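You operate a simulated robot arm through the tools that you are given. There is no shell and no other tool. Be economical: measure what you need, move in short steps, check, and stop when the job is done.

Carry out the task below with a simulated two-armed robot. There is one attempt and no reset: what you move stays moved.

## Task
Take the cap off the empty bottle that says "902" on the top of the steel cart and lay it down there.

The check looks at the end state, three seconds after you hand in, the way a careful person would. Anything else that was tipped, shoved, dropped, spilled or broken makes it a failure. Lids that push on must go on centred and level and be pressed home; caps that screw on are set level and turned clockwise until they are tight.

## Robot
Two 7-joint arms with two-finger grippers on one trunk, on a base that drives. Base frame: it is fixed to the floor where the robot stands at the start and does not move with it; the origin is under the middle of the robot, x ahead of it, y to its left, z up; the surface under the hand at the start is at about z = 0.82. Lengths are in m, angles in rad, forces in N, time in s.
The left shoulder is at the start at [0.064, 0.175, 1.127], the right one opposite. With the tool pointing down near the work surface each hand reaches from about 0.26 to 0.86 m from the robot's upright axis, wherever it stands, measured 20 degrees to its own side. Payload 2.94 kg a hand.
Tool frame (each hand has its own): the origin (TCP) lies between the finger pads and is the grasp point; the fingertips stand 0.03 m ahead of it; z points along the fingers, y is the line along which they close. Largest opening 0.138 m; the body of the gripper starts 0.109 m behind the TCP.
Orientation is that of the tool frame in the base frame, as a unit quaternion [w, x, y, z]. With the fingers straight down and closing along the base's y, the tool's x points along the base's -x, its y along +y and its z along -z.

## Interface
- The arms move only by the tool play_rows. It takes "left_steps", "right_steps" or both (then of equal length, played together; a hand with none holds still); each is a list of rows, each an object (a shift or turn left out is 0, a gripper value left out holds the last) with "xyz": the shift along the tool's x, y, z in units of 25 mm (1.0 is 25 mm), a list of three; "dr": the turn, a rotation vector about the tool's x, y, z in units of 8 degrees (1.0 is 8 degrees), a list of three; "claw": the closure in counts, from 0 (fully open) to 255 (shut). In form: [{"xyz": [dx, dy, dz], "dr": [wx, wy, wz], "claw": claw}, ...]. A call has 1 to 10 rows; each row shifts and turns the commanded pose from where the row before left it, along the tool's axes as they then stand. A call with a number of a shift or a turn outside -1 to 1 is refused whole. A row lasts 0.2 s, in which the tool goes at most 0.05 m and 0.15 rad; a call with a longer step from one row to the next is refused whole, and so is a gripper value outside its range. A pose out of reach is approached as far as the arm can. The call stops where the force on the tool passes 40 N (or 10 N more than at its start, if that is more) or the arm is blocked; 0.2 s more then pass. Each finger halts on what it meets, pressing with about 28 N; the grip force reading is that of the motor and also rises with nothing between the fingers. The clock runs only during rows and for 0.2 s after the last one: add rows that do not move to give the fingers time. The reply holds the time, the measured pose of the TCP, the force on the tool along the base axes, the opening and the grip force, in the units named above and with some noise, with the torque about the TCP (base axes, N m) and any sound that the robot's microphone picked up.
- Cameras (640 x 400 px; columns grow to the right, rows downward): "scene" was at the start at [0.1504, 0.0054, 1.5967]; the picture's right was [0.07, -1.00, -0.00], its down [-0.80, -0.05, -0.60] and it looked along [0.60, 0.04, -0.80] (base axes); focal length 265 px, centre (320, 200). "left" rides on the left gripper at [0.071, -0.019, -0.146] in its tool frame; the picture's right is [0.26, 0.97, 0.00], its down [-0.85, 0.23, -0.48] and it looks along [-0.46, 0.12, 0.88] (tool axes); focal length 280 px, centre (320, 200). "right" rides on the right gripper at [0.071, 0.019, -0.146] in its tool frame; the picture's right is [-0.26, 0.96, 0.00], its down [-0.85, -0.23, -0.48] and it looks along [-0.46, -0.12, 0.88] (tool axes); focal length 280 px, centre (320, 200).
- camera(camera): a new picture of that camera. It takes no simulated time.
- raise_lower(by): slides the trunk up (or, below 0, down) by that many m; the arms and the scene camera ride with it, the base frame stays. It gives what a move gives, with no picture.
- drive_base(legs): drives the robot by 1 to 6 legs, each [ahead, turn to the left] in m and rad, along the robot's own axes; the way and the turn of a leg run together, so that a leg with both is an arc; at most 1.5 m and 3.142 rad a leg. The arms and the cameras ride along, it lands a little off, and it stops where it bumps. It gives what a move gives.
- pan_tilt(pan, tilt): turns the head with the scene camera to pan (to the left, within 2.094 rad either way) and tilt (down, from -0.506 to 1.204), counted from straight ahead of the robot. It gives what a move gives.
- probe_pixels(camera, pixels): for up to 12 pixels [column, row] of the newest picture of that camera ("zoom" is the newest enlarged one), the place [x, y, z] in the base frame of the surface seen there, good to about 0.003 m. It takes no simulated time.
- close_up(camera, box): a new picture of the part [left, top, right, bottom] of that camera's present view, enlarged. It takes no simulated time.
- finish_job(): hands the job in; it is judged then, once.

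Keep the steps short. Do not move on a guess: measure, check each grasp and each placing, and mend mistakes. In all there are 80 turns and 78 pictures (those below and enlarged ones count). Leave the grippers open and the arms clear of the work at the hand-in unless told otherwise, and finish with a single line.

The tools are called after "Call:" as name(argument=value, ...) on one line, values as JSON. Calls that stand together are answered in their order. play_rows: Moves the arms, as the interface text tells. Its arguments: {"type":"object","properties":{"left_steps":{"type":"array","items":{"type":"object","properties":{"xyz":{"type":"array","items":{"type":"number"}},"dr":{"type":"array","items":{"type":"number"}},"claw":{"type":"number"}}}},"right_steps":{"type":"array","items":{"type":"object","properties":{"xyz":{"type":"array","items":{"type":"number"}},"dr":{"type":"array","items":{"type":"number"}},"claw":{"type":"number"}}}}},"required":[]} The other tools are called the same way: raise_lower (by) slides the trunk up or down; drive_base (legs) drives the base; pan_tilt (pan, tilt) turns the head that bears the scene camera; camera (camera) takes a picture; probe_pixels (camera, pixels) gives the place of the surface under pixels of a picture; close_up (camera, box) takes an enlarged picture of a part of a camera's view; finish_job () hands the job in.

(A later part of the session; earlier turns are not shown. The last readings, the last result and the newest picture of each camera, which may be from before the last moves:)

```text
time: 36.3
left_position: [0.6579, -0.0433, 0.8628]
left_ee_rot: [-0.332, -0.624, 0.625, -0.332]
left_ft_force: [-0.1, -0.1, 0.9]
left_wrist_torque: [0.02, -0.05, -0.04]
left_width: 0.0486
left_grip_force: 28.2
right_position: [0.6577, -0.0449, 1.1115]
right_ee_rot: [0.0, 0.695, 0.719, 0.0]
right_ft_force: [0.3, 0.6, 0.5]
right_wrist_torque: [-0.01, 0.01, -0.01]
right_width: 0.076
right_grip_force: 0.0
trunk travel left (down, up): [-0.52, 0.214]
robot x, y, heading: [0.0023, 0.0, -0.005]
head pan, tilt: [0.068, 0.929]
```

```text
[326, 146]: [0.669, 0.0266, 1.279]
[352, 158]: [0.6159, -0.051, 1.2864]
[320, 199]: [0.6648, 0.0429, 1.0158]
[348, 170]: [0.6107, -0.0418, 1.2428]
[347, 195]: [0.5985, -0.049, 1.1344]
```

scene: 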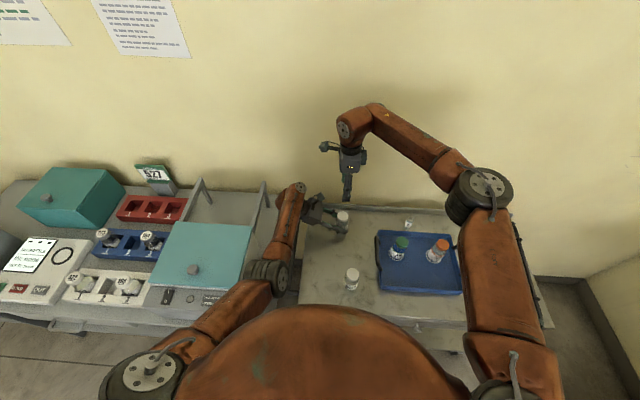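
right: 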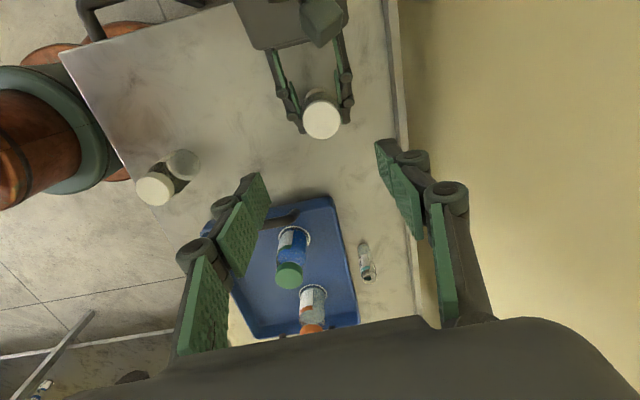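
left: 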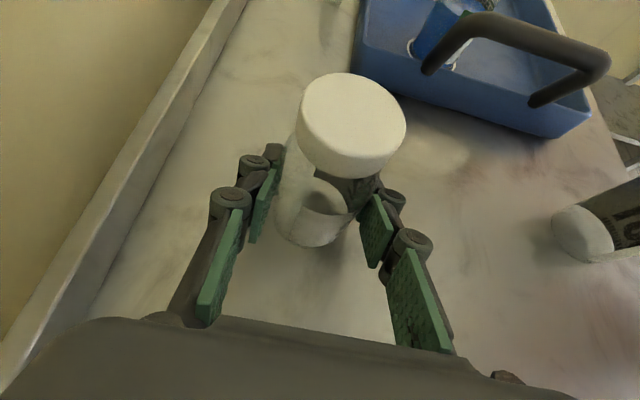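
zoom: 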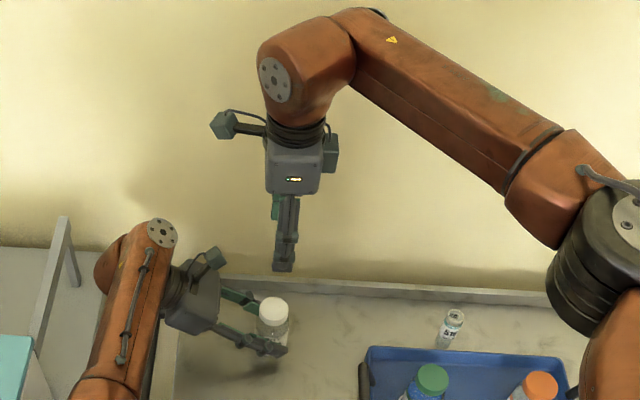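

The TCP (0.6577,-0.045) is on the cap centre (0.659,-0.0445). I'll turn 32° further to get more unscrewing range and lower to just above the cap (TCP z about 0.985), then check clearances.

Call:
play_rows(right_steps=[{"xyz": [0, 0.05, 0], "dr": [0, 0, 1]}, {"dr": [0, 0, 1]}, {"dr": [0, 0, 1]}, {"dr": [0, 0, 1]}, {"xyz": [0, 0, 1]}, {"xyz": [0, 0, 1]}, {"xyz": [0, 0, 1]}, {"xyz": [0, 0, 1]}, {"xyz": [0, 0, 1]}, {}])

Call:
close_up(camera="scene", box=[280, 120, 420, 250])

Call:
camera(camera="left")

Call:
camera(camera="right")

```text
time: 38.5
left_position: [0.6574, -0.0433, 0.8623]
left_ee_rot: [-0.333, -0.624, 0.625, -0.331]
left_ft_force: [-0.1, -0.3, 1.1]
left_wrist_torque: [0.02, -0.02, 0.0]
left_width: 0.0485
left_grip_force: 27.7
right_position: [0.6579, -0.0452, 0.9852]
right_ee_rot: [0.0, 0.866, 0.5, 0.0]
right_ft_force: [0.5, -0.9, 0.1]
right_wrist_torque: [0.02, -0.05, 0.02]
right_width: 0.0759
right_grip_force: 0.0
trunk travel left (down, up): [-0.52, 0.214]
robot x, y, heading: [-0.0005, -0.0005, 0.001]
head pan, tilt: [0.068, 0.929]
```

```text
3.08 times, centred on (350, 185) of scene
```

zoom: 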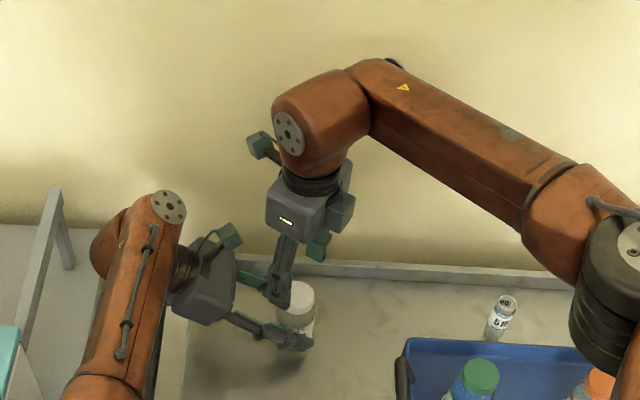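

```text
44 pictures are left
```

left: 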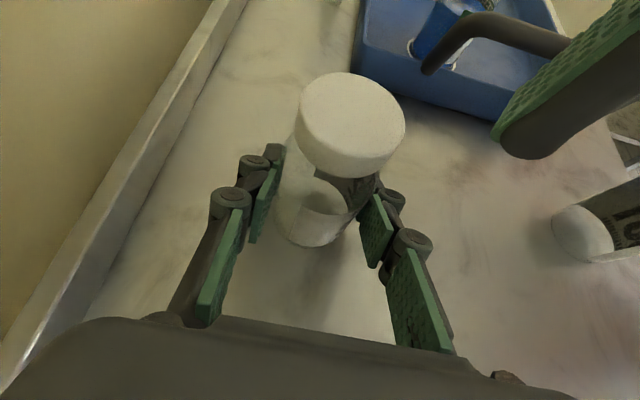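

```text
43 pictures are left
```

right: 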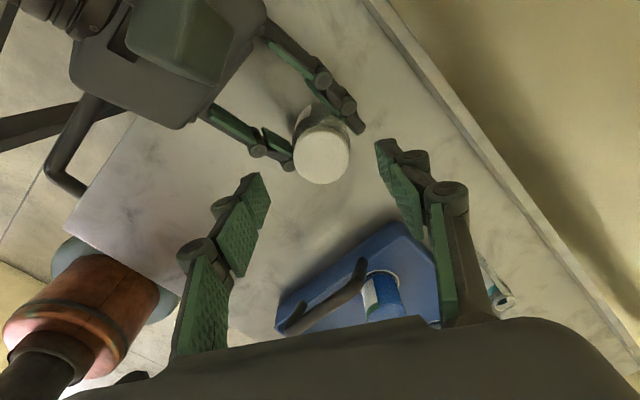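

Aligned and clear. I'll lower to TCP z 0.940 (fingertips just above the cap's lower rim), then close on the cap.

Call:
play_rows(right_steps=[{"xyz": [0, 0, 0.9]}, {"xyz": [0, 0, 0.9]}, {}, {"claw": 160}, {}, {}])

Call:
close_up(camera="scene", box=[290, 150, 390, 250])

Call:
camera(camera="left")

```text
time: 39.9
left_position: [0.6569, -0.0424, 0.8635]
left_ee_rot: [-0.332, -0.624, 0.624, -0.332]
left_ft_force: [0.8, -0.7, 1.8]
left_wrist_torque: [0.03, -0.04, -0.03]
left_width: 0.0485
left_grip_force: 28.1
right_position: [0.6582, -0.045, 0.9424]
right_ee_rot: [0.0, 0.866, 0.5, 0.0]
right_ft_force: [0.0, -0.2, 0.9]
right_wrist_torque: [0.0, 0.01, -0.01]
right_width: 0.0513
right_grip_force: 0.1
trunk travel left (down, up): [-0.52, 0.214]
robot x, y, heading: [0.0012, -0.0036, 0.0]
head pan, tilt: [0.068, 0.929]
```

```text
4.00 times, centred on (340, 200) of scene
```

zoom: 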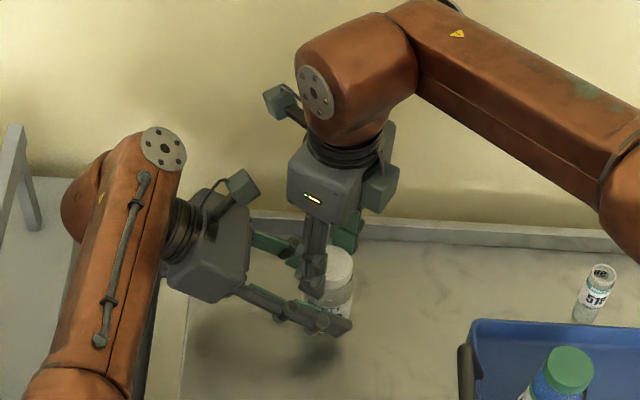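

```text
41 pictures are left
```

left: 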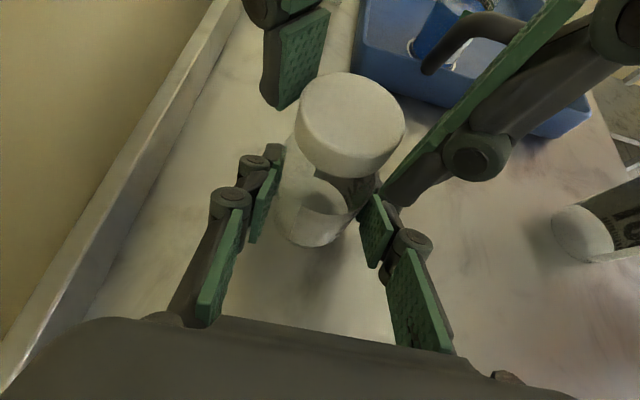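

Both right pads stand beside the cap and clear of the left fingers. Now I'll grip the cap.

Call:
play_rows(right_steps=[{"claw": 190}, {"claw": 220}, {"claw": 240}, {}])

Call:
camera(camera="left")

```text
time: 40.9
left_position: [0.6573, -0.043, 0.8629]
left_ee_rot: [-0.332, -0.624, 0.624, -0.332]
left_ft_force: [-4.5, 1.1, 3.1]
left_wrist_torque: [-0.09, -0.27, 0.0]
left_width: 0.0486
left_grip_force: 27.4
right_position: [0.6575, -0.0446, 0.9423]
right_ee_rot: [0.0, 0.866, 0.5, 0.0]
right_ft_force: [4.6, -1.9, -0.7]
right_wrist_torque: [-0.07, -0.15, 0.06]
right_width: 0.0385
right_grip_force: 27.6
trunk travel left (down, up): [-0.52, 0.214]
robot x, y, heading: [-0.0005, -0.0002, -0.0]
head pan, tilt: [0.068, 0.929]
```

```text
40 pictures are left
```

left: 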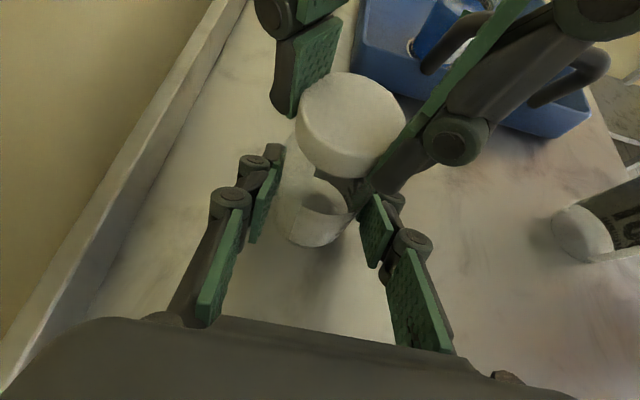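

The cap is gripped (0.0385 m). I'll turn counterclockwise 24° and read the torque.

Call:
play_rows(right_steps=[{"dr": [0, 0, -1]}, {"dr": [0, 0, -1]}, {"dr": [0, 0, -1]}])

Call:
camera(camera="left")

```text
time: 41.7
left_position: [0.657, -0.0432, 0.8627]
left_ee_rot: [0.332, 0.625, -0.624, 0.332]
left_ft_force: [-1.4, -0.3, -0.4]
left_wrist_torque: [0.01, -0.02, 0.0]
left_width: 0.0487
left_grip_force: 28.2
right_position: [0.6579, -0.0454, 0.9415]
right_ee_rot: [-0.001, 0.742, 0.67, 0.0]
right_ft_force: [0.9, -0.2, 2.5]
right_wrist_torque: [0.04, 0.0, -0.01]
right_width: 0.039
right_grip_force: 27.7
trunk travel left (down, up): [-0.52, 0.214]
robot x, y, heading: [0.0015, -0.0018, 0.001]
head pan, tilt: [0.068, 0.929]
```

```text
39 pictures are left
```

left: 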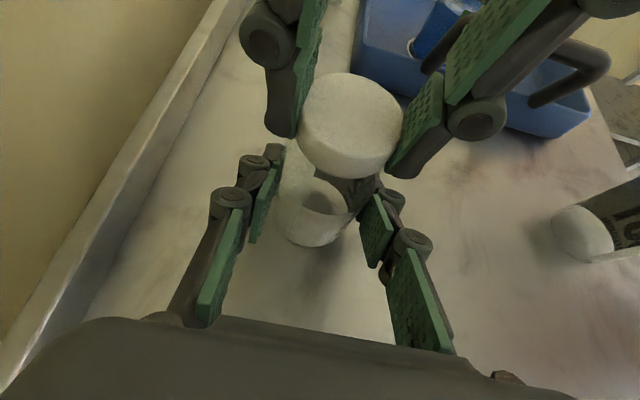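

The cap turns with almost no torque and the bottle stays still. I'll keep turning 64° with a slight rise.

Call:
play_rows(right_steps=[{"xyz": [0, 0, -0.005], "dr": [0, 0, -1]}, {"xyz": [0, 0, -0.005], "dr": [0, 0, -1]}, {"xyz": [0, 0, -0.005], "dr": [0, 0, -1]}, {"xyz": [0, 0, -0.005], "dr": [0, 0, -1]}, {"xyz": [0, 0, -0.005], "dr": [0, 0, -1]}, {"xyz": [0, 0, -0.005], "dr": [0, 0, -1]}, {"xyz": [0, 0, -0.005], "dr": [0, 0, -1]}, {"xyz": [0, 0, -0.005], "dr": [0, 0, -1]}])

Call:
camera(camera="left")

Call:
close_up(camera="scene", box=[290, 150, 390, 250])

```text
time: 43.5
left_position: [0.6581, -0.0427, 0.8642]
left_ee_rot: [-0.332, -0.624, 0.624, -0.332]
left_ft_force: [16.4, -0.6, -7.5]
left_wrist_torque: [-0.01, 0.66, 0.04]
left_width: 0.0486
left_grip_force: 27.8
right_position: [0.6578, -0.0444, 0.9421]
right_ee_rot: [-0.001, 0.274, 0.962, -0.001]
right_ft_force: [-16.6, -0.9, 9.7]
right_wrist_torque: [0.02, 0.51, -0.03]
right_width: 0.0384
right_grip_force: 27.9
trunk travel left (down, up): [-0.52, 0.214]
robot x, y, heading: [0.0002, 0.0004, 0.002]
head pan, tilt: [0.068, 0.929]
```

```text
38 pictures are left
```

left: 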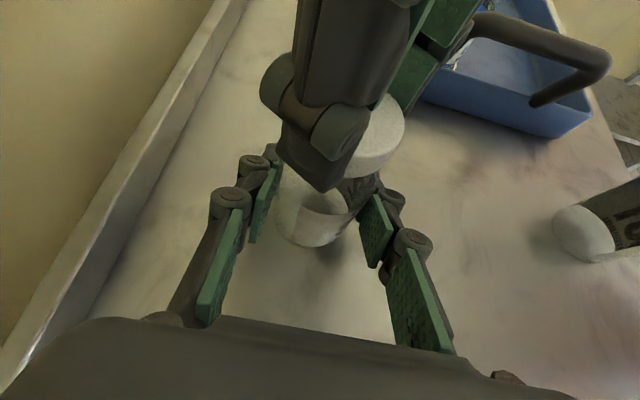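

```text
4.00 times, centred on (340, 200) of scene
```

zoom: 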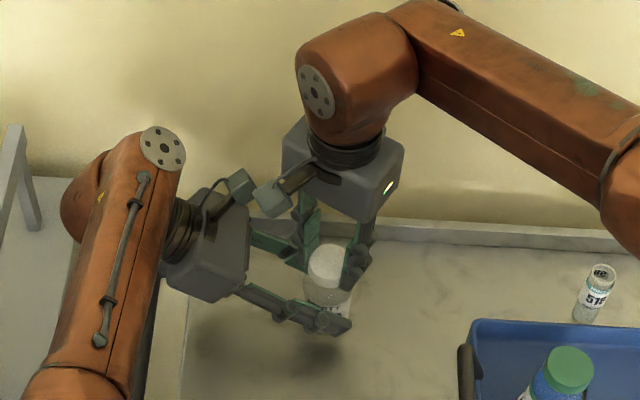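

A side load (16 N) built up, so the grasp was slightly off the axis. I'll open, let it relax, turn back, and check the cap and centre.

Call:
play_rows(right_steps=[{"claw": 120}, {}, {}, {}, {"dr": [0, 0, 1]}, {"dr": [0, 0, 1]}, {"dr": [0, 0, 1]}, {"dr": [0, 0, 1]}])

Call:
play_rows(right_steps=[{"dr": [0, 0, 1]}, {"dr": [0, 0, 1]}, {"dr": [0, 0, 1]}, {"dr": [0, 0, 1]}, {"dr": [0, 0, 1]}, {"dr": [0, 0, 1]}, {"dr": [0, 0, 1]}, {}])

Call:
camera(camera="right")

Call:
close_up(camera="left", box=[250, 50, 442, 260])

```text
time: 45.3
left_position: [0.6583, -0.0422, 0.8619]
left_ee_rot: [0.331, 0.625, -0.624, 0.332]
left_ft_force: [-0.8, -0.3, 1.8]
left_wrist_torque: [0.01, -0.05, -0.01]
left_width: 0.0485
left_grip_force: 27.9
right_position: [0.6588, -0.0458, 0.9422]
right_ee_rot: [0.001, 0.531, 0.847, -0.001]
right_ft_force: [0.0, 1.2, 1.0]
right_wrist_torque: [-0.04, 0.04, 0.05]
right_width: 0.073
right_grip_force: 0.0
trunk travel left (down, up): [-0.52, 0.214]
robot x, y, heading: [-0.0021, 0.0, 0.0]
head pan, tilt: [0.068, 0.929]
```

```text
time: 47.1
left_position: [0.6569, -0.0427, 0.8633]
left_ee_rot: [0.332, 0.625, -0.624, 0.333]
left_ft_force: [-0.4, 0.7, 1.1]
left_wrist_torque: [-0.04, -0.07, 0.02]
left_width: 0.0487
left_grip_force: 27.9
right_position: [0.6582, -0.0448, 0.9415]
right_ee_rot: [0.0, 0.866, 0.499, 0.0]
right_ft_force: [-0.2, 0.3, 0.2]
right_wrist_torque: [0.03, -0.02, 0.01]
right_width: 0.073
right_grip_force: 0.2
trunk travel left (down, up): [-0.52, 0.214]
robot x, y, heading: [0.0019, 0.0029, -0.001]
head pan, tilt: [0.068, 0.929]
```

```text
36 pictures are left
```

right: 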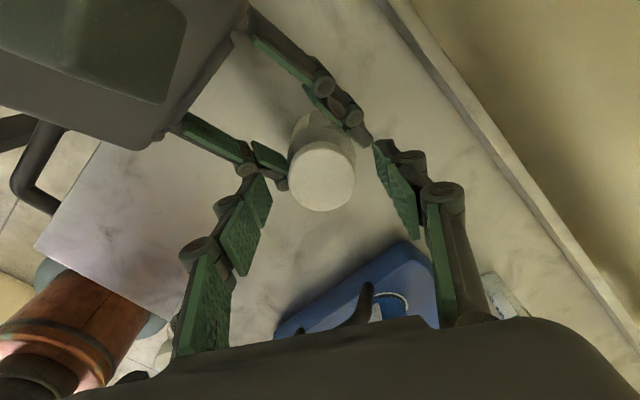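

```text
1.90 times, centred on (346, 155) of left
```

zoom: 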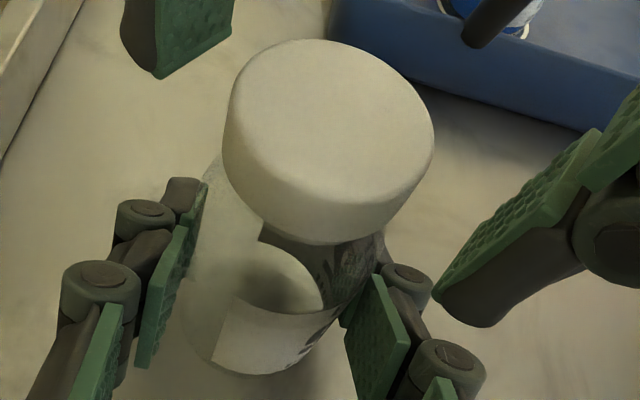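

Call:
probe_pixels(camera="zoom", pixels=[[322, 50], [325, 125], [240, 105], [418, 125], [318, 195], [300, 225], [290, 300], [395, 75], [250, 70], [385, 185]])

Call:
probe_pixels(camera="right", pixels=[[322, 145], [322, 178], [322, 206], [294, 178], [350, 178]])

```text
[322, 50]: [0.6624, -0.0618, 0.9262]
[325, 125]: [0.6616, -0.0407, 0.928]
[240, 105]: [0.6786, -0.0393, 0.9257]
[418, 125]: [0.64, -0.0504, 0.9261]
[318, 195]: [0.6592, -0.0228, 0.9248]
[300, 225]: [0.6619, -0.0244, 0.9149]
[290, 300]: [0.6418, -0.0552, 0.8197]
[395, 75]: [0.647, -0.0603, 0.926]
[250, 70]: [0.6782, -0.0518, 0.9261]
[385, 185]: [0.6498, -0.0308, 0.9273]
```

```text
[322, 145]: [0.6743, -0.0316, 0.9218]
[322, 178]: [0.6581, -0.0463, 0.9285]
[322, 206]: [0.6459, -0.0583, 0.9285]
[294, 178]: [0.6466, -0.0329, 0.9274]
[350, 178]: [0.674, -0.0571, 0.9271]
```

The cap is level and about 0.5–1 mm higher. I'll shift the TCP 1.5 mm along -tool x to reduce the side load, regrip, and turn again.

Call:
play_rows(right_steps=[{"xyz": [-0.06, 0.02, -0.03]}, {"claw": 170}, {"claw": 210}, {"claw": 240}, {}, {}])

Call:
play_rows(right_steps=[{"xyz": [0, 0, -0.005], "dr": [0, 0, -1]}, {"xyz": [0, 0, -0.005], "dr": [0, 0, -1]}, {"xyz": [0, 0, -0.005], "dr": [0, 0, -1]}, {"xyz": [0, 0, -0.005], "dr": [0, 0, -1]}, {"xyz": [0, 0, -0.005], "dr": [0, 0, -1]}, {"xyz": [0, 0, -0.005], "dr": [0, 0, -1]}])

```text
time: 48.5
left_position: [0.6578, -0.0436, 0.8626]
left_ee_rot: [-0.331, -0.625, 0.625, -0.332]
left_ft_force: [-2.5, -0.7, 2.7]
left_wrist_torque: [-0.04, -0.14, -0.04]
left_width: 0.0486
left_grip_force: 27.9
right_position: [0.6571, -0.0463, 0.9431]
right_ee_rot: [-0.001, 0.866, 0.499, 0.001]
right_ft_force: [1.3, -0.3, -0.7]
right_wrist_torque: [-0.01, -0.05, 0.0]
right_width: 0.0386
right_grip_force: 28.3
trunk travel left (down, up): [-0.52, 0.214]
robot x, y, heading: [0.0034, 0.0001, 0.006]
head pan, tilt: [0.068, 0.929]
```

```text
time: 49.9
left_position: [0.6572, -0.0431, 0.8628]
left_ee_rot: [-0.332, -0.624, 0.624, -0.332]
left_ft_force: [-0.1, 1.8, 1.2]
left_wrist_torque: [-0.08, -0.04, 0.0]
left_width: 0.0487
left_grip_force: 27.8
right_position: [0.6572, -0.0468, 0.9427]
right_ee_rot: [-0.001, 0.587, 0.81, 0.0]
right_ft_force: [0.4, -1.8, 0.3]
right_wrist_torque: [-0.02, -0.04, 0.03]
right_width: 0.0385
right_grip_force: 27.6
trunk travel left (down, up): [-0.52, 0.214]
robot x, y, heading: [-0.0007, 0.0029, 0.0]
head pan, tilt: [0.068, 0.929]
```

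Forces are now tiny. I'll continue turning 64°.

Call:
play_rows(right_steps=[{"xyz": [0, 0, -0.006], "dr": [0, 0, -1]}, {"xyz": [0, 0, -0.006], "dr": [0, 0, -1]}, {"xyz": [0, 0, -0.006], "dr": [0, 0, -1]}, {"xyz": [0, 0, -0.006], "dr": [0, 0, -1]}, {"xyz": [0, 0, -0.006], "dr": [0, 0, -1]}, {"xyz": [0, 0, -0.006], "dr": [0, 0, -1]}, {"xyz": [0, 0, -0.006], "dr": [0, 0, -1]}])

Call:
camera(camera="left")

```text
time: 51.5
left_position: [0.657, -0.0438, 0.8635]
left_ee_rot: [-0.332, -0.624, 0.625, -0.331]
left_ft_force: [-2.0, 1.8, 1.7]
left_wrist_torque: [-0.09, -0.18, -0.02]
left_width: 0.0486
left_grip_force: 27.7
right_position: [0.6571, -0.0453, 0.9445]
right_ee_rot: [0.0, 0.137, 0.991, 0.0]
right_ft_force: [2.4, -1.8, -1.9]
right_wrist_torque: [-0.09, -0.04, 0.02]
right_width: 0.0386
right_grip_force: 27.8
trunk travel left (down, up): [-0.52, 0.214]
robot x, y, heading: [0.0004, -0.001, -0.001]
head pan, tilt: [0.068, 0.929]
```

```text
34 pictures are left
```

left: 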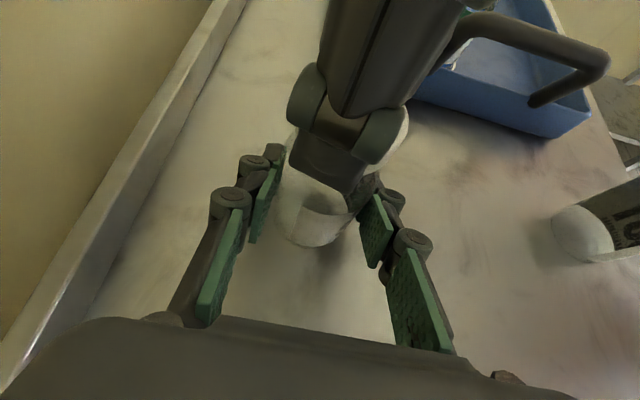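

About 190° turned so far. I'll test with a 2 mm lift and read the vertical force.

Call:
play_rows(right_steps=[{"xyz": [0, 0, -0.08]}, {}])

```text
time: 52.1
left_position: [0.6576, -0.0428, 0.8621]
left_ee_rot: [-0.333, -0.623, 0.625, -0.332]
left_ft_force: [-3.6, 0.1, 6.9]
left_wrist_torque: [-0.07, -0.19, -0.05]
left_width: 0.0485
left_grip_force: 28.0
right_position: [0.658, -0.048, 0.9455]
right_ee_rot: [0.0, 0.138, 0.99, 0.001]
right_ft_force: [3.1, -0.9, -8.5]
right_wrist_torque: [-0.07, -0.12, 0.03]
right_width: 0.0387
right_grip_force: 28.2
trunk travel left (down, up): [-0.52, 0.214]
robot x, y, heading: [-0.0001, -0.001, -0.004]
head pan, tilt: [0.068, 0.929]
```

Still threaded (8 N pull). I'll relax, open, turn back 104°, and regrip.

Call:
play_rows(right_steps=[{"xyz": [0, 0, 0.06]}, {"claw": 120}, {}, {}, {}, {"dr": [0, 0, 1]}, {"dr": [0, 0, 1]}, {"dr": [0, 0, 1]}, {"dr": [0, 0, 1]}, {"dr": [0, 0, 1]}])

Call:
play_rows(right_steps=[{"dr": [0, 0, 1]}, {"dr": [0, 0, 1]}, {"dr": [0, 0, 1]}, {"dr": [0, 0, 1]}, {"dr": [0, 0, 1]}, {"dr": [0, 0, 1]}, {"dr": [0, 0, 1]}, {"dr": [0, 0, 1]}, {}])

Call:
close_up(camera="left", box=[250, 50, 442, 260])

Call:
probe_pixels(camera="zoom", pixels=[[322, 50], [325, 125], [240, 105], [418, 125], [318, 190]])

```text
time: 54.3
left_position: [0.6573, -0.0428, 0.8632]
left_ee_rot: [-0.332, -0.624, 0.624, -0.332]
left_ft_force: [0.7, 0.4, 0.4]
left_wrist_torque: [0.05, 0.02, -0.03]
left_width: 0.0486
left_grip_force: 28.5
right_position: [0.6602, -0.0459, 0.9435]
right_ee_rot: [0.0, 0.472, 0.882, 0.0]
right_ft_force: [0.6, -0.5, 0.4]
right_wrist_torque: [0.0, 0.0, -0.04]
right_width: 0.073
right_grip_force: 0.0
trunk travel left (down, up): [-0.52, 0.214]
robot x, y, heading: [-0.0012, 0.0025, 0.0]
head pan, tilt: [0.068, 0.929]
```

```text
time: 56.3
left_position: [0.658, -0.043, 0.8622]
left_ee_rot: [-0.332, -0.624, 0.625, -0.332]
left_ft_force: [-0.2, 0.1, 0.5]
left_wrist_torque: [-0.01, -0.02, 0.04]
left_width: 0.0486
left_grip_force: 27.9
right_position: [0.6576, -0.046, 0.9452]
right_ee_rot: [0.0, 0.866, 0.5, 0.0]
right_ft_force: [-0.4, -0.4, 0.2]
right_wrist_torque: [0.0, 0.01, 0.0]
right_width: 0.0728
right_grip_force: 0.1
trunk travel left (down, up): [-0.52, 0.214]
robot x, y, heading: [0.0002, -0.0005, 0.002]
head pan, tilt: [0.068, 0.929]
```

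```text
1.90 times, centred on (346, 155) of left
```

zoom: 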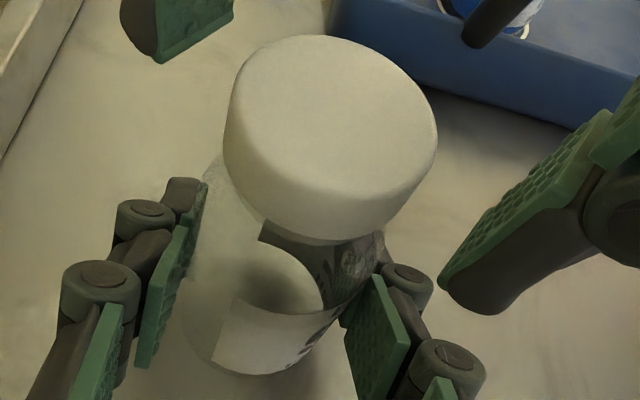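

```text
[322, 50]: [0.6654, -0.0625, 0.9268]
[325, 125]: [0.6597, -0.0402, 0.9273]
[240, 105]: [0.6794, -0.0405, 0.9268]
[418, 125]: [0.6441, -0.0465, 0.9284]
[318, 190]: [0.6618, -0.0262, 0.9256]
```

The cap has risen a bit. Next I'll regrip and turn another 104°.

Call:
play_rows(right_steps=[{"claw": 170}, {"claw": 210}, {"claw": 240}, {}, {}, {"xyz": [0, 0, -0.006], "dr": [0, 0, -1]}, {"xyz": [0, 0, -0.006], "dr": [0, 0, -1]}, {"xyz": [0, 0, -0.006], "dr": [0, 0, -1]}, {"xyz": [0, 0, -0.006], "dr": [0, 0, -1]}])

Call:
play_rows(right_steps=[{"xyz": [0, 0, -0.006], "dr": [0, 0, -1]}, {"xyz": [0, 0, -0.006], "dr": [0, 0, -1]}, {"xyz": [0, 0, -0.006], "dr": [0, 0, -1]}, {"xyz": [0, 0, -0.006], "dr": [0, 0, -1]}, {"xyz": [0, 0, -0.006], "dr": [0, 0, -1]}, {"xyz": [0, 0, -0.006], "dr": [0, 0, -1]}, {"xyz": [0, 0, -0.006], "dr": [0, 0, -1]}, {"xyz": [0, 0, -0.006], "dr": [0, 0, -1]}, {"xyz": [0, 0, -0.006], "dr": [0, 0, -1]}])

Call:
play_rows(right_steps=[{"xyz": [0, 0, -0.08]}, {}])

```text
time: 58.3
left_position: [0.6577, -0.0439, 0.8629]
left_ee_rot: [0.332, 0.624, -0.624, 0.332]
left_ft_force: [0.1, -1.1, 0.3]
left_wrist_torque: [-0.05, -0.05, 0.01]
left_width: 0.0486
left_grip_force: 28.2
right_position: [0.6582, -0.0451, 0.9448]
right_ee_rot: [0.0, 0.694, 0.72, -0.001]
right_ft_force: [-0.1, 1.2, -0.5]
right_wrist_torque: [0.13, 0.04, -0.01]
right_width: 0.0407
right_grip_force: 28.4
trunk travel left (down, up): [-0.52, 0.214]
robot x, y, heading: [0.0001, 0.0016, -0.001]
head pan, tilt: [0.068, 0.929]
```

```text
time: 60.3
left_position: [0.6577, -0.0436, 0.8626]
left_ee_rot: [-0.332, -0.624, 0.624, -0.332]
left_ft_force: [-0.9, -0.2, -0.2]
left_wrist_torque: [0.05, -0.02, 0.0]
left_width: 0.0486
left_grip_force: 28.2
right_position: [0.6578, -0.0463, 0.9468]
right_ee_rot: [0.0, 0.138, 0.99, -0.001]
right_ft_force: [-0.1, 0.3, -0.4]
right_wrist_torque: [0.0, -0.02, -0.01]
right_width: 0.0408
right_grip_force: 28.3
trunk travel left (down, up): [-0.52, 0.214]
robot x, y, heading: [0.0017, -0.0017, -0.001]
head pan, tilt: [0.068, 0.929]
```

```text
time: 60.9
left_position: [0.6571, -0.0433, 0.8632]
left_ee_rot: [-0.332, -0.624, 0.625, -0.332]
left_ft_force: [-0.4, 0.4, 0.1]
left_wrist_torque: [0.07, -0.05, 0.02]
left_width: 0.0487
left_grip_force: 27.4
right_position: [0.6568, -0.0465, 0.9481]
right_ee_rot: [0.0, 0.139, 0.99, 0.0]
right_ft_force: [0.3, 0.2, 0.5]
right_wrist_torque: [0.01, -0.05, 0.0]
right_width: 0.0407
right_grip_force: 28.1
trunk travel left (down, up): [-0.52, 0.214]
robot x, y, heading: [-0.0019, 0.0012, -0.002]
head pan, tilt: [0.068, 0.929]
```

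The 2 mm lift met no force, so the cap seems free. I'll look before lifting further.

Call:
camera(camera="left")

Call:
close_up(camera="scene", box=[310, 190, 370, 240])

Call:
camera(camera="right")

```text
32 pictures are left
```

left: 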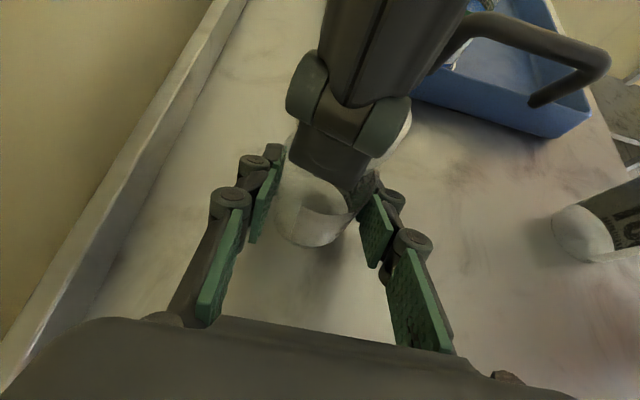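

```text
8.00 times, centred on (340, 215) of scene
```

zoom: 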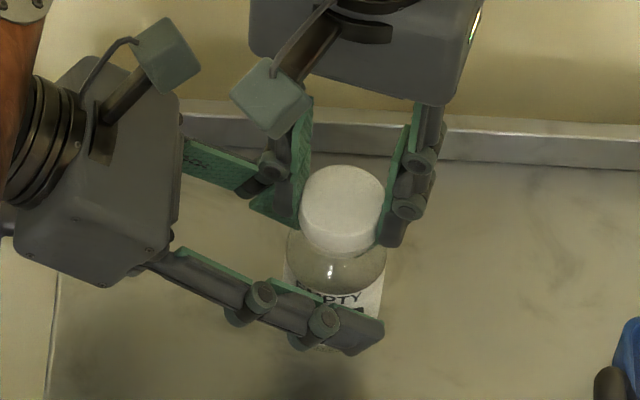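

```text
30 pictures are left
```

right: 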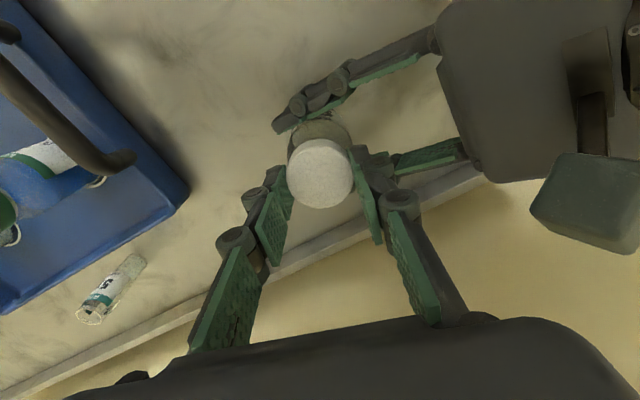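

The cap is level in the grip and rising. I'll lift 1 cm and then 4 cm more; the call stops by itself if it is blocked.

Call:
play_rows(right_steps=[{"xyz": [0, 0, -0.2]}, {"xyz": [0, 0, -0.2]}, {}])

Call:
play_rows(right_steps=[{"xyz": [0, 0, -0.4]}, {"xyz": [0, 0, -0.6]}, {"xyz": [0, 0, -1]}, {}])

Call:
close_up(camera="scene", box=[310, 175, 370, 240])

Call:
camera(camera="left")

```text
time: 61.7
left_position: [0.657, -0.0439, 0.8631]
left_ee_rot: [-0.333, -0.624, 0.624, -0.332]
left_ft_force: [0.0, 0.7, 0.5]
left_wrist_torque: [0.02, -0.03, 0.03]
left_width: 0.0486
left_grip_force: 28.1
right_position: [0.658, -0.0464, 0.9583]
right_ee_rot: [0.001, 0.139, 0.99, 0.0]
right_ft_force: [-0.2, -0.5, -1.5]
right_wrist_torque: [0.01, 0.01, -0.01]
right_width: 0.041
right_grip_force: 27.6
trunk travel left (down, up): [-0.52, 0.214]
robot x, y, heading: [-0.0015, -0.0024, -0.003]
head pan, tilt: [0.068, 0.929]
```

```text
time: 62.7
left_position: [0.6577, -0.0434, 0.8637]
left_ee_rot: [-0.332, -0.624, 0.625, -0.331]
left_ft_force: [0.3, -0.8, 0.5]
left_wrist_torque: [0.0, -0.04, 0.02]
left_width: 0.0484
left_grip_force: 27.9
right_position: [0.6572, -0.0453, 1.0089]
right_ee_rot: [0.0, 0.139, 0.99, 0.0]
right_ft_force: [0.0, -0.1, 0.0]
right_wrist_torque: [0.0, -0.01, 0.01]
right_width: 0.0411
right_grip_force: 27.7
trunk travel left (down, up): [-0.52, 0.214]
robot x, y, heading: [-0.0007, -0.0016, 0.005]
head pan, tilt: [0.068, 0.929]
```

```text
6.15 times, centred on (340, 208) of scene
```

zoom: 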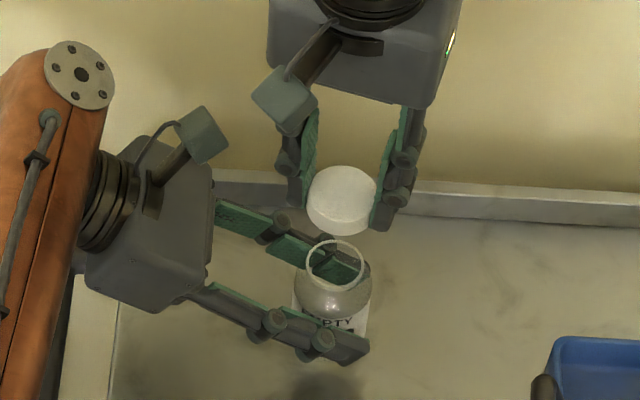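

```text
28 pictures are left
```

left: 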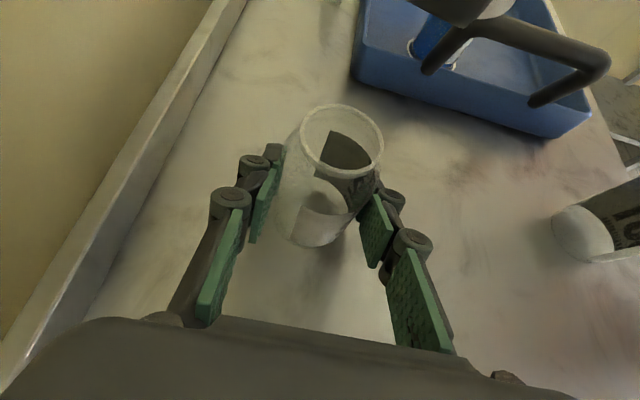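

The cap is off and held, and the bottle is open and steady. I'll carry the cap to the bare cart surface at about (0.535,-0.06) and lower it to 1.5 cm above the surface.

Call:
play_rows(right_steps=[{"xyz": [0.906, -0.385, 0]}, {"xyz": [0.906, -0.385, 0]}, {"xyz": [0.906, -0.385, 0]}, {"xyz": [0.906, -0.385, 0]}, {"xyz": [0.906, -0.385, 0]}, {}])

Call:
camera(camera="scene")

Call:
camera(camera="right")

```text
time: 64.1
left_position: [0.6575, -0.0424, 0.8632]
left_ee_rot: [-0.332, -0.624, 0.625, -0.332]
left_ft_force: [0.7, -0.3, 0.6]
left_wrist_torque: [0.01, -0.05, -0.02]
left_width: 0.0486
left_grip_force: 28.0
right_position: [0.5372, -0.0646, 1.0081]
right_ee_rot: [0.0, 0.139, 0.99, 0.0]
right_ft_force: [0.0, 0.0, -0.3]
right_wrist_torque: [-0.05, 0.01, -0.02]
right_width: 0.0411
right_grip_force: 28.1
trunk travel left (down, up): [-0.52, 0.214]
robot x, y, heading: [0.002, 0.0022, -0.002]
head pan, tilt: [0.068, 0.929]
```

```text
27 pictures are left
```

scene: 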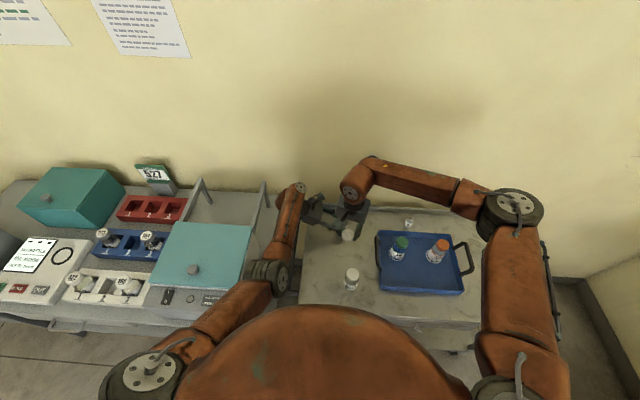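

```text
26 pictures are left
```

right: 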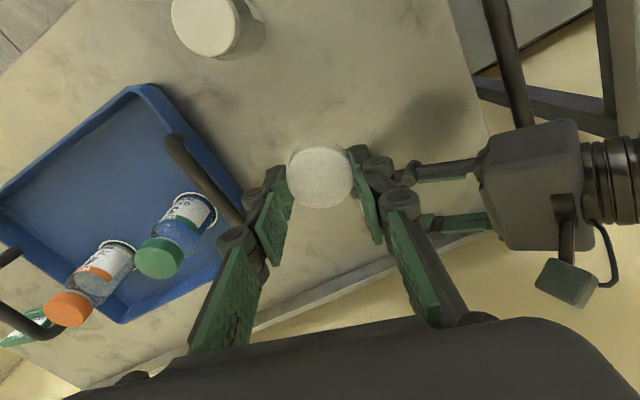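

Path down is clear of tray handle and left fingers. I'll descend 14 cm.

Call:
play_rows(right_steps=[{"xyz": [0, 0, 1]}, {"xyz": [0, 0, 1]}, {"xyz": [0, 0, 1]}, {"xyz": [0, 0, 1]}, {"xyz": [0, 0, 1]}, {"xyz": [0, 0, 0.5]}, {}])

Call:
close_up(camera="scene", box=[300, 180, 400, 290])

Call:
camera(camera="right")

```text
time: 65.7
left_position: [0.6574, -0.0431, 0.8629]
left_ee_rot: [0.332, 0.624, -0.624, 0.332]
left_ft_force: [-0.1, -0.6, 0.0]
left_wrist_torque: [0.03, 0.0, -0.01]
left_width: 0.0486
left_grip_force: 27.9
right_position: [0.5351, -0.0614, 0.8723]
right_ee_rot: [-0.001, 0.139, 0.99, 0.0]
right_ft_force: [0.2, -0.6, -0.4]
right_wrist_torque: [-0.02, -0.02, 0.0]
right_width: 0.0408
right_grip_force: 27.9
trunk travel left (down, up): [-0.52, 0.214]
robot x, y, heading: [0.0031, -0.0014, 0.004]
head pan, tilt: [0.068, 0.929]
```

```text
3.64 times, centred on (350, 235) of scene
```

zoom: 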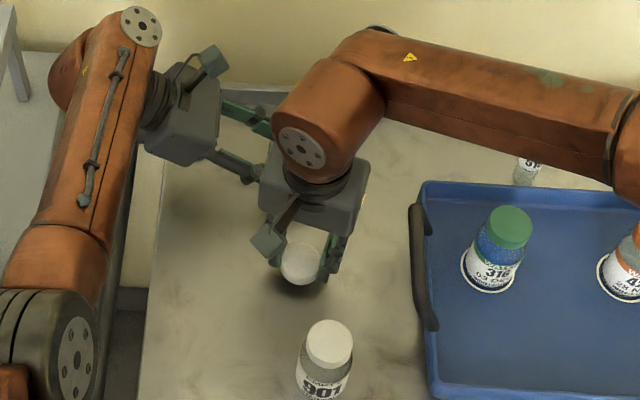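

```text
24 pictures are left
```

right: 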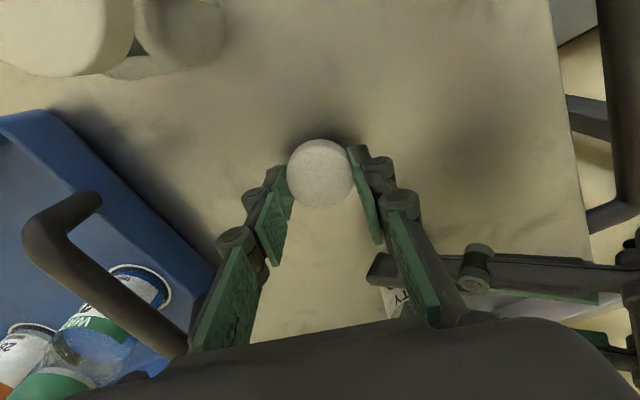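

Call:
probe_pixels(camera="right", pixels=[[320, 175], [300, 165], [342, 165], [320, 195], [320, 145]])

Call:
play_rows(right_steps=[{"xyz": [0, 0, 0.25]}, {"xyz": [0, 0, 0.12]}, {"xyz": [0, 0, 0.12]}, {}])

```text
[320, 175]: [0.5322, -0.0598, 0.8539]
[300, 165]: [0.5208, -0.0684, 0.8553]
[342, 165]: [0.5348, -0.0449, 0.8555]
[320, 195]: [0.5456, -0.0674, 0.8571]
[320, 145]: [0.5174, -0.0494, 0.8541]
```

```text
time: 66.7
left_position: [0.6579, -0.043, 0.8628]
left_ee_rot: [-0.331, -0.624, 0.625, -0.332]
left_ft_force: [-0.2, 0.2, 0.6]
left_wrist_torque: [0.02, -0.05, 0.01]
left_width: 0.0487
left_grip_force: 27.6
right_position: [0.5357, -0.0609, 0.8587]
right_ee_rot: [0.001, 0.139, 0.99, -0.001]
right_ft_force: [-0.6, -0.4, -0.6]
right_wrist_torque: [0.01, -0.02, -0.03]
right_width: 0.0408
right_grip_force: 28.2
trunk travel left (down, up): [-0.52, 0.214]
robot x, y, heading: [-0.0002, 0.0015, 0.003]
head pan, tilt: [0.068, 0.929]
```

Cap bottom is now about 3 mm above the surface. I'll feel down in 1 mm steps.

Call:
play_rows(right_steps=[{"xyz": [0, 0, 0.04]}, {"xyz": [0, 0, 0.04]}, {"xyz": [0, 0, 0.04]}, {}])

```text
time: 67.7
left_position: [0.6583, -0.0432, 0.8615]
left_ee_rot: [0.332, 0.624, -0.624, 0.331]
left_ft_force: [-0.3, -0.4, -0.9]
left_wrist_torque: [-0.05, 0.0, 0.04]
left_width: 0.0489
left_grip_force: 28.1
right_position: [0.5355, -0.0614, 0.856]
right_ee_rot: [0.0, 0.139, 0.99, 0.0]
right_ft_force: [-0.1, 0.2, 0.2]
right_wrist_torque: [0.01, 0.0, -0.04]
right_width: 0.041
right_grip_force: 27.7
trunk travel left (down, up): [-0.52, 0.214]
robot x, y, heading: [0.0007, 0.0008, 0.001]
head pan, tilt: [0.068, 0.929]
```

Call:
play_rows(right_steps=[{"xyz": [0, 0, 0.04]}, {"xyz": [0, 0, 0.04]}, {}])

Call:
camera(camera="right")

Call:
probe_pixels(camera="right", pixels=[[320, 175], [300, 165], [338, 165], [320, 195], [320, 155], [325, 120]])

```text
time: 68.5
left_position: [0.6567, -0.0431, 0.8634]
left_ee_rot: [-0.332, -0.624, 0.625, -0.332]
left_ft_force: [-0.5, 0.1, -0.1]
left_wrist_torque: [-0.01, 0.0, 0.02]
left_width: 0.0485
left_grip_force: 27.9
right_position: [0.5359, -0.0621, 0.8537]
right_ee_rot: [0.0, 0.139, 0.99, -0.001]
right_ft_force: [0.2, -0.5, 0.0]
right_wrist_torque: [0.0, -0.01, 0.04]
right_width: 0.0409
right_grip_force: 28.0
trunk travel left (down, up): [-0.52, 0.214]
robot x, y, heading: [-0.0001, -0.0002, 0.003]
head pan, tilt: [0.068, 0.929]
```

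```text
23 pictures are left
```

right: 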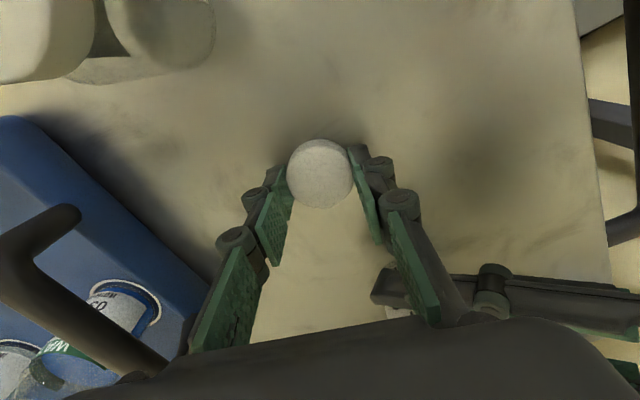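

```text
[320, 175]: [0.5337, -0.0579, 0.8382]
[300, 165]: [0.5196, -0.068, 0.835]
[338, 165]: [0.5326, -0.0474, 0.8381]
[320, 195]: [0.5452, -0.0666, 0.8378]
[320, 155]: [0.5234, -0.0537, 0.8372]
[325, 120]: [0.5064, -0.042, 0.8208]
```

Call:
play_rows(right_steps=[{"xyz": [0, 0, 0.03]}, {"xyz": [0, 0, 0.03]}, {}])

```text
time: 69.3
left_position: [0.6563, -0.0432, 0.863]
left_ee_rot: [0.332, 0.624, -0.624, 0.333]
left_ft_force: [0.0, -0.4, -1.3]
left_wrist_torque: [0.0, 0.02, -0.03]
left_width: 0.0484
left_grip_force: 28.4
right_position: [0.535, -0.0611, 0.8521]
right_ee_rot: [0.0, 0.138, 0.99, 0.001]
right_ft_force: [-0.7, -0.9, 8.6]
right_wrist_torque: [-0.02, 0.0, 0.03]
right_width: 0.0409
right_grip_force: 28.2
trunk travel left (down, up): [-0.52, 0.214]
robot x, y, heading: [0.0005, -0.0005, -0.001]
head pan, tilt: [0.068, 0.929]
```

Contact (8.6 N up): the cap is on the surface. I'll relax 0.5 mm and open.

Call:
play_rows(right_steps=[{"xyz": [0, 0, -0.02]}, {"claw": 165}, {"claw": 120}, {}, {}])

Call:
play_rows(right_steps=[{"xyz": [0, 0, -0.5]}, {"xyz": [0, 0, -1]}, {"xyz": [0, 0, -1]}, {"xyz": [0, 0, -1]}, {"xyz": [0, 0, -1]}, {"xyz": [0, 0, -1]}, {"xyz": [0, 0, -1]}, {"xyz": [0, 0, -1]}, {}])

Call:
camera(camera="right")

```text
time: 70.5
left_position: [0.6577, -0.0429, 0.8629]
left_ee_rot: [0.332, 0.625, -0.624, 0.332]
left_ft_force: [-0.6, 0.1, -0.5]
left_wrist_torque: [0.0, -0.01, -0.02]
left_width: 0.0485
left_grip_force: 28.7
right_position: [0.5357, -0.0612, 0.8514]
right_ee_rot: [0.0, 0.139, 0.99, 0.0]
right_ft_force: [-0.2, -0.1, 0.3]
right_wrist_torque: [0.01, 0.01, 0.01]
right_width: 0.073
right_grip_force: 0.1
trunk travel left (down, up): [-0.52, 0.214]
robot x, y, heading: [-0.0017, -0.001, 0.001]
head pan, tilt: [0.068, 0.929]
```

```text
time: 72.5
left_position: [0.6578, -0.0439, 0.8633]
left_ee_rot: [-0.332, -0.624, 0.625, -0.331]
left_ft_force: [0.3, -0.6, -0.6]
left_wrist_torque: [0.0, -0.02, 0.01]
left_width: 0.0488
left_grip_force: 27.6
right_position: [0.5355, -0.0629, 1.0396]
right_ee_rot: [0.0, 0.139, 0.99, 0.0]
right_ft_force: [-0.5, 0.1, -0.9]
right_wrist_torque: [0.01, 0.02, 0.02]
right_width: 0.0731
right_grip_force: 0.1
trunk travel left (down, up): [-0.52, 0.214]
robot x, y, heading: [-0.0003, 0.0003, 0.001]
head pan, tilt: [0.068, 0.929]
```

```text
22 pictures are left
```

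right: 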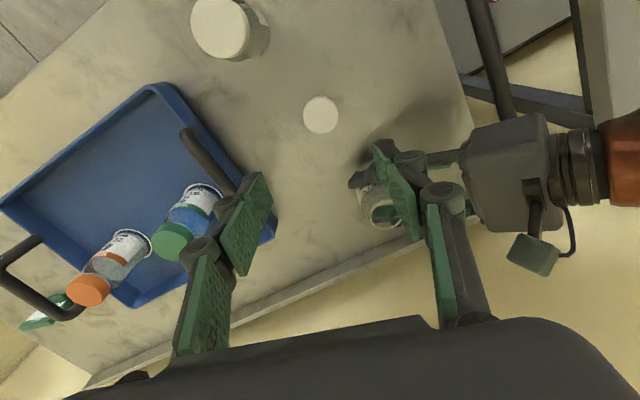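

The cap lies flat at about (0.534,-0.058). I'll move the right hand up and away, then open the left only to about 8 cm so its near finger stays clear of the cap.

Call:
play_rows(right_steps=[{"xyz": [0, 0, -1]}, {"xyz": [0, 0, -1]}, {"xyz": [0, 0, -1]}, {"xyz": [0, 0, -1]}, {"xyz": [0.3, -0.9, -1]}, {"xyz": [0.3, -0.9, -1]}, {"xyz": [0.5, -0.9, -1]}, {"xyz": [0.7, -0.9, 0]}, {"xyz": [0.7, -0.9, 0]}])

Call:
play_rows(left_steps=[{"claw": 165}, {"claw": 150}, {"claw": 130}, {"claw": 110}, {}, {}])

Call:
camera(camera="left")

Call:
close_up(camera="scene", box=[290, 180, 400, 290])

```text
time: 74.5
left_position: [0.6562, -0.0439, 0.8635]
left_ee_rot: [0.331, 0.625, -0.624, 0.332]
left_ft_force: [-0.2, -0.1, -0.7]
left_wrist_torque: [0.02, -0.04, 0.04]
left_width: 0.0486
left_grip_force: 28.2
right_position: [0.4424, -0.1533, 1.2156]
right_ee_rot: [0.0, 0.139, 0.99, 0.0]
right_ft_force: [1.2, -1.3, 0.3]
right_wrist_torque: [0.04, -0.04, -0.02]
right_width: 0.0731
right_grip_force: 0.1
trunk travel left (down, up): [-0.52, 0.214]
robot x, y, heading: [-0.0022, -0.0001, -0.003]
head pan, tilt: [0.068, 0.929]
```

```text
time: 75.9
left_position: [0.6579, -0.0429, 0.8625]
left_ee_rot: [0.331, 0.625, -0.624, 0.332]
left_ft_force: [-0.2, -0.2, 0.6]
left_wrist_torque: [0.0, -0.02, 0.01]
left_width: 0.0786
left_grip_force: 0.1
right_position: [0.4443, -0.1528, 1.2152]
right_ee_rot: [0.0, 0.14, 0.99, 0.0]
right_ft_force: [0.7, -0.5, 0.4]
right_wrist_torque: [-0.01, -0.04, 0.01]
right_width: 0.0734
right_grip_force: 0.0
trunk travel left (down, up): [-0.52, 0.214]
robot x, y, heading: [0.0005, -0.0013, -0.001]
head pan, tilt: [0.068, 0.929]
```

```text
21 pictures are left
```

left: 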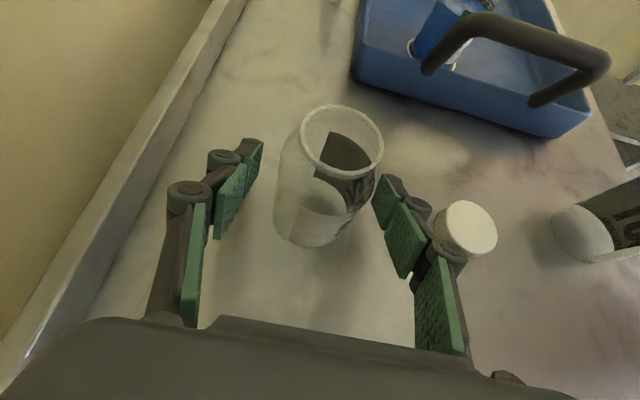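

```text
3.64 times, centred on (345, 235) of scene
```

zoom: 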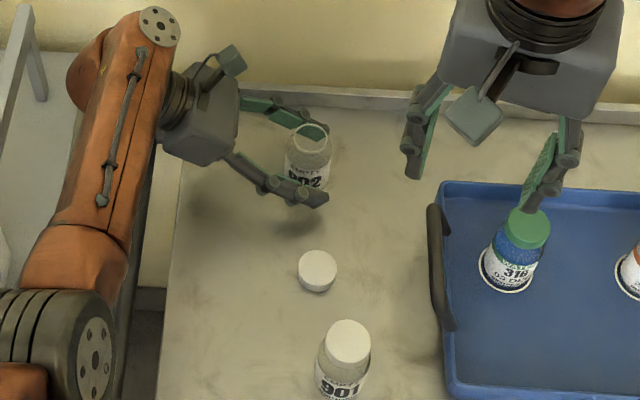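

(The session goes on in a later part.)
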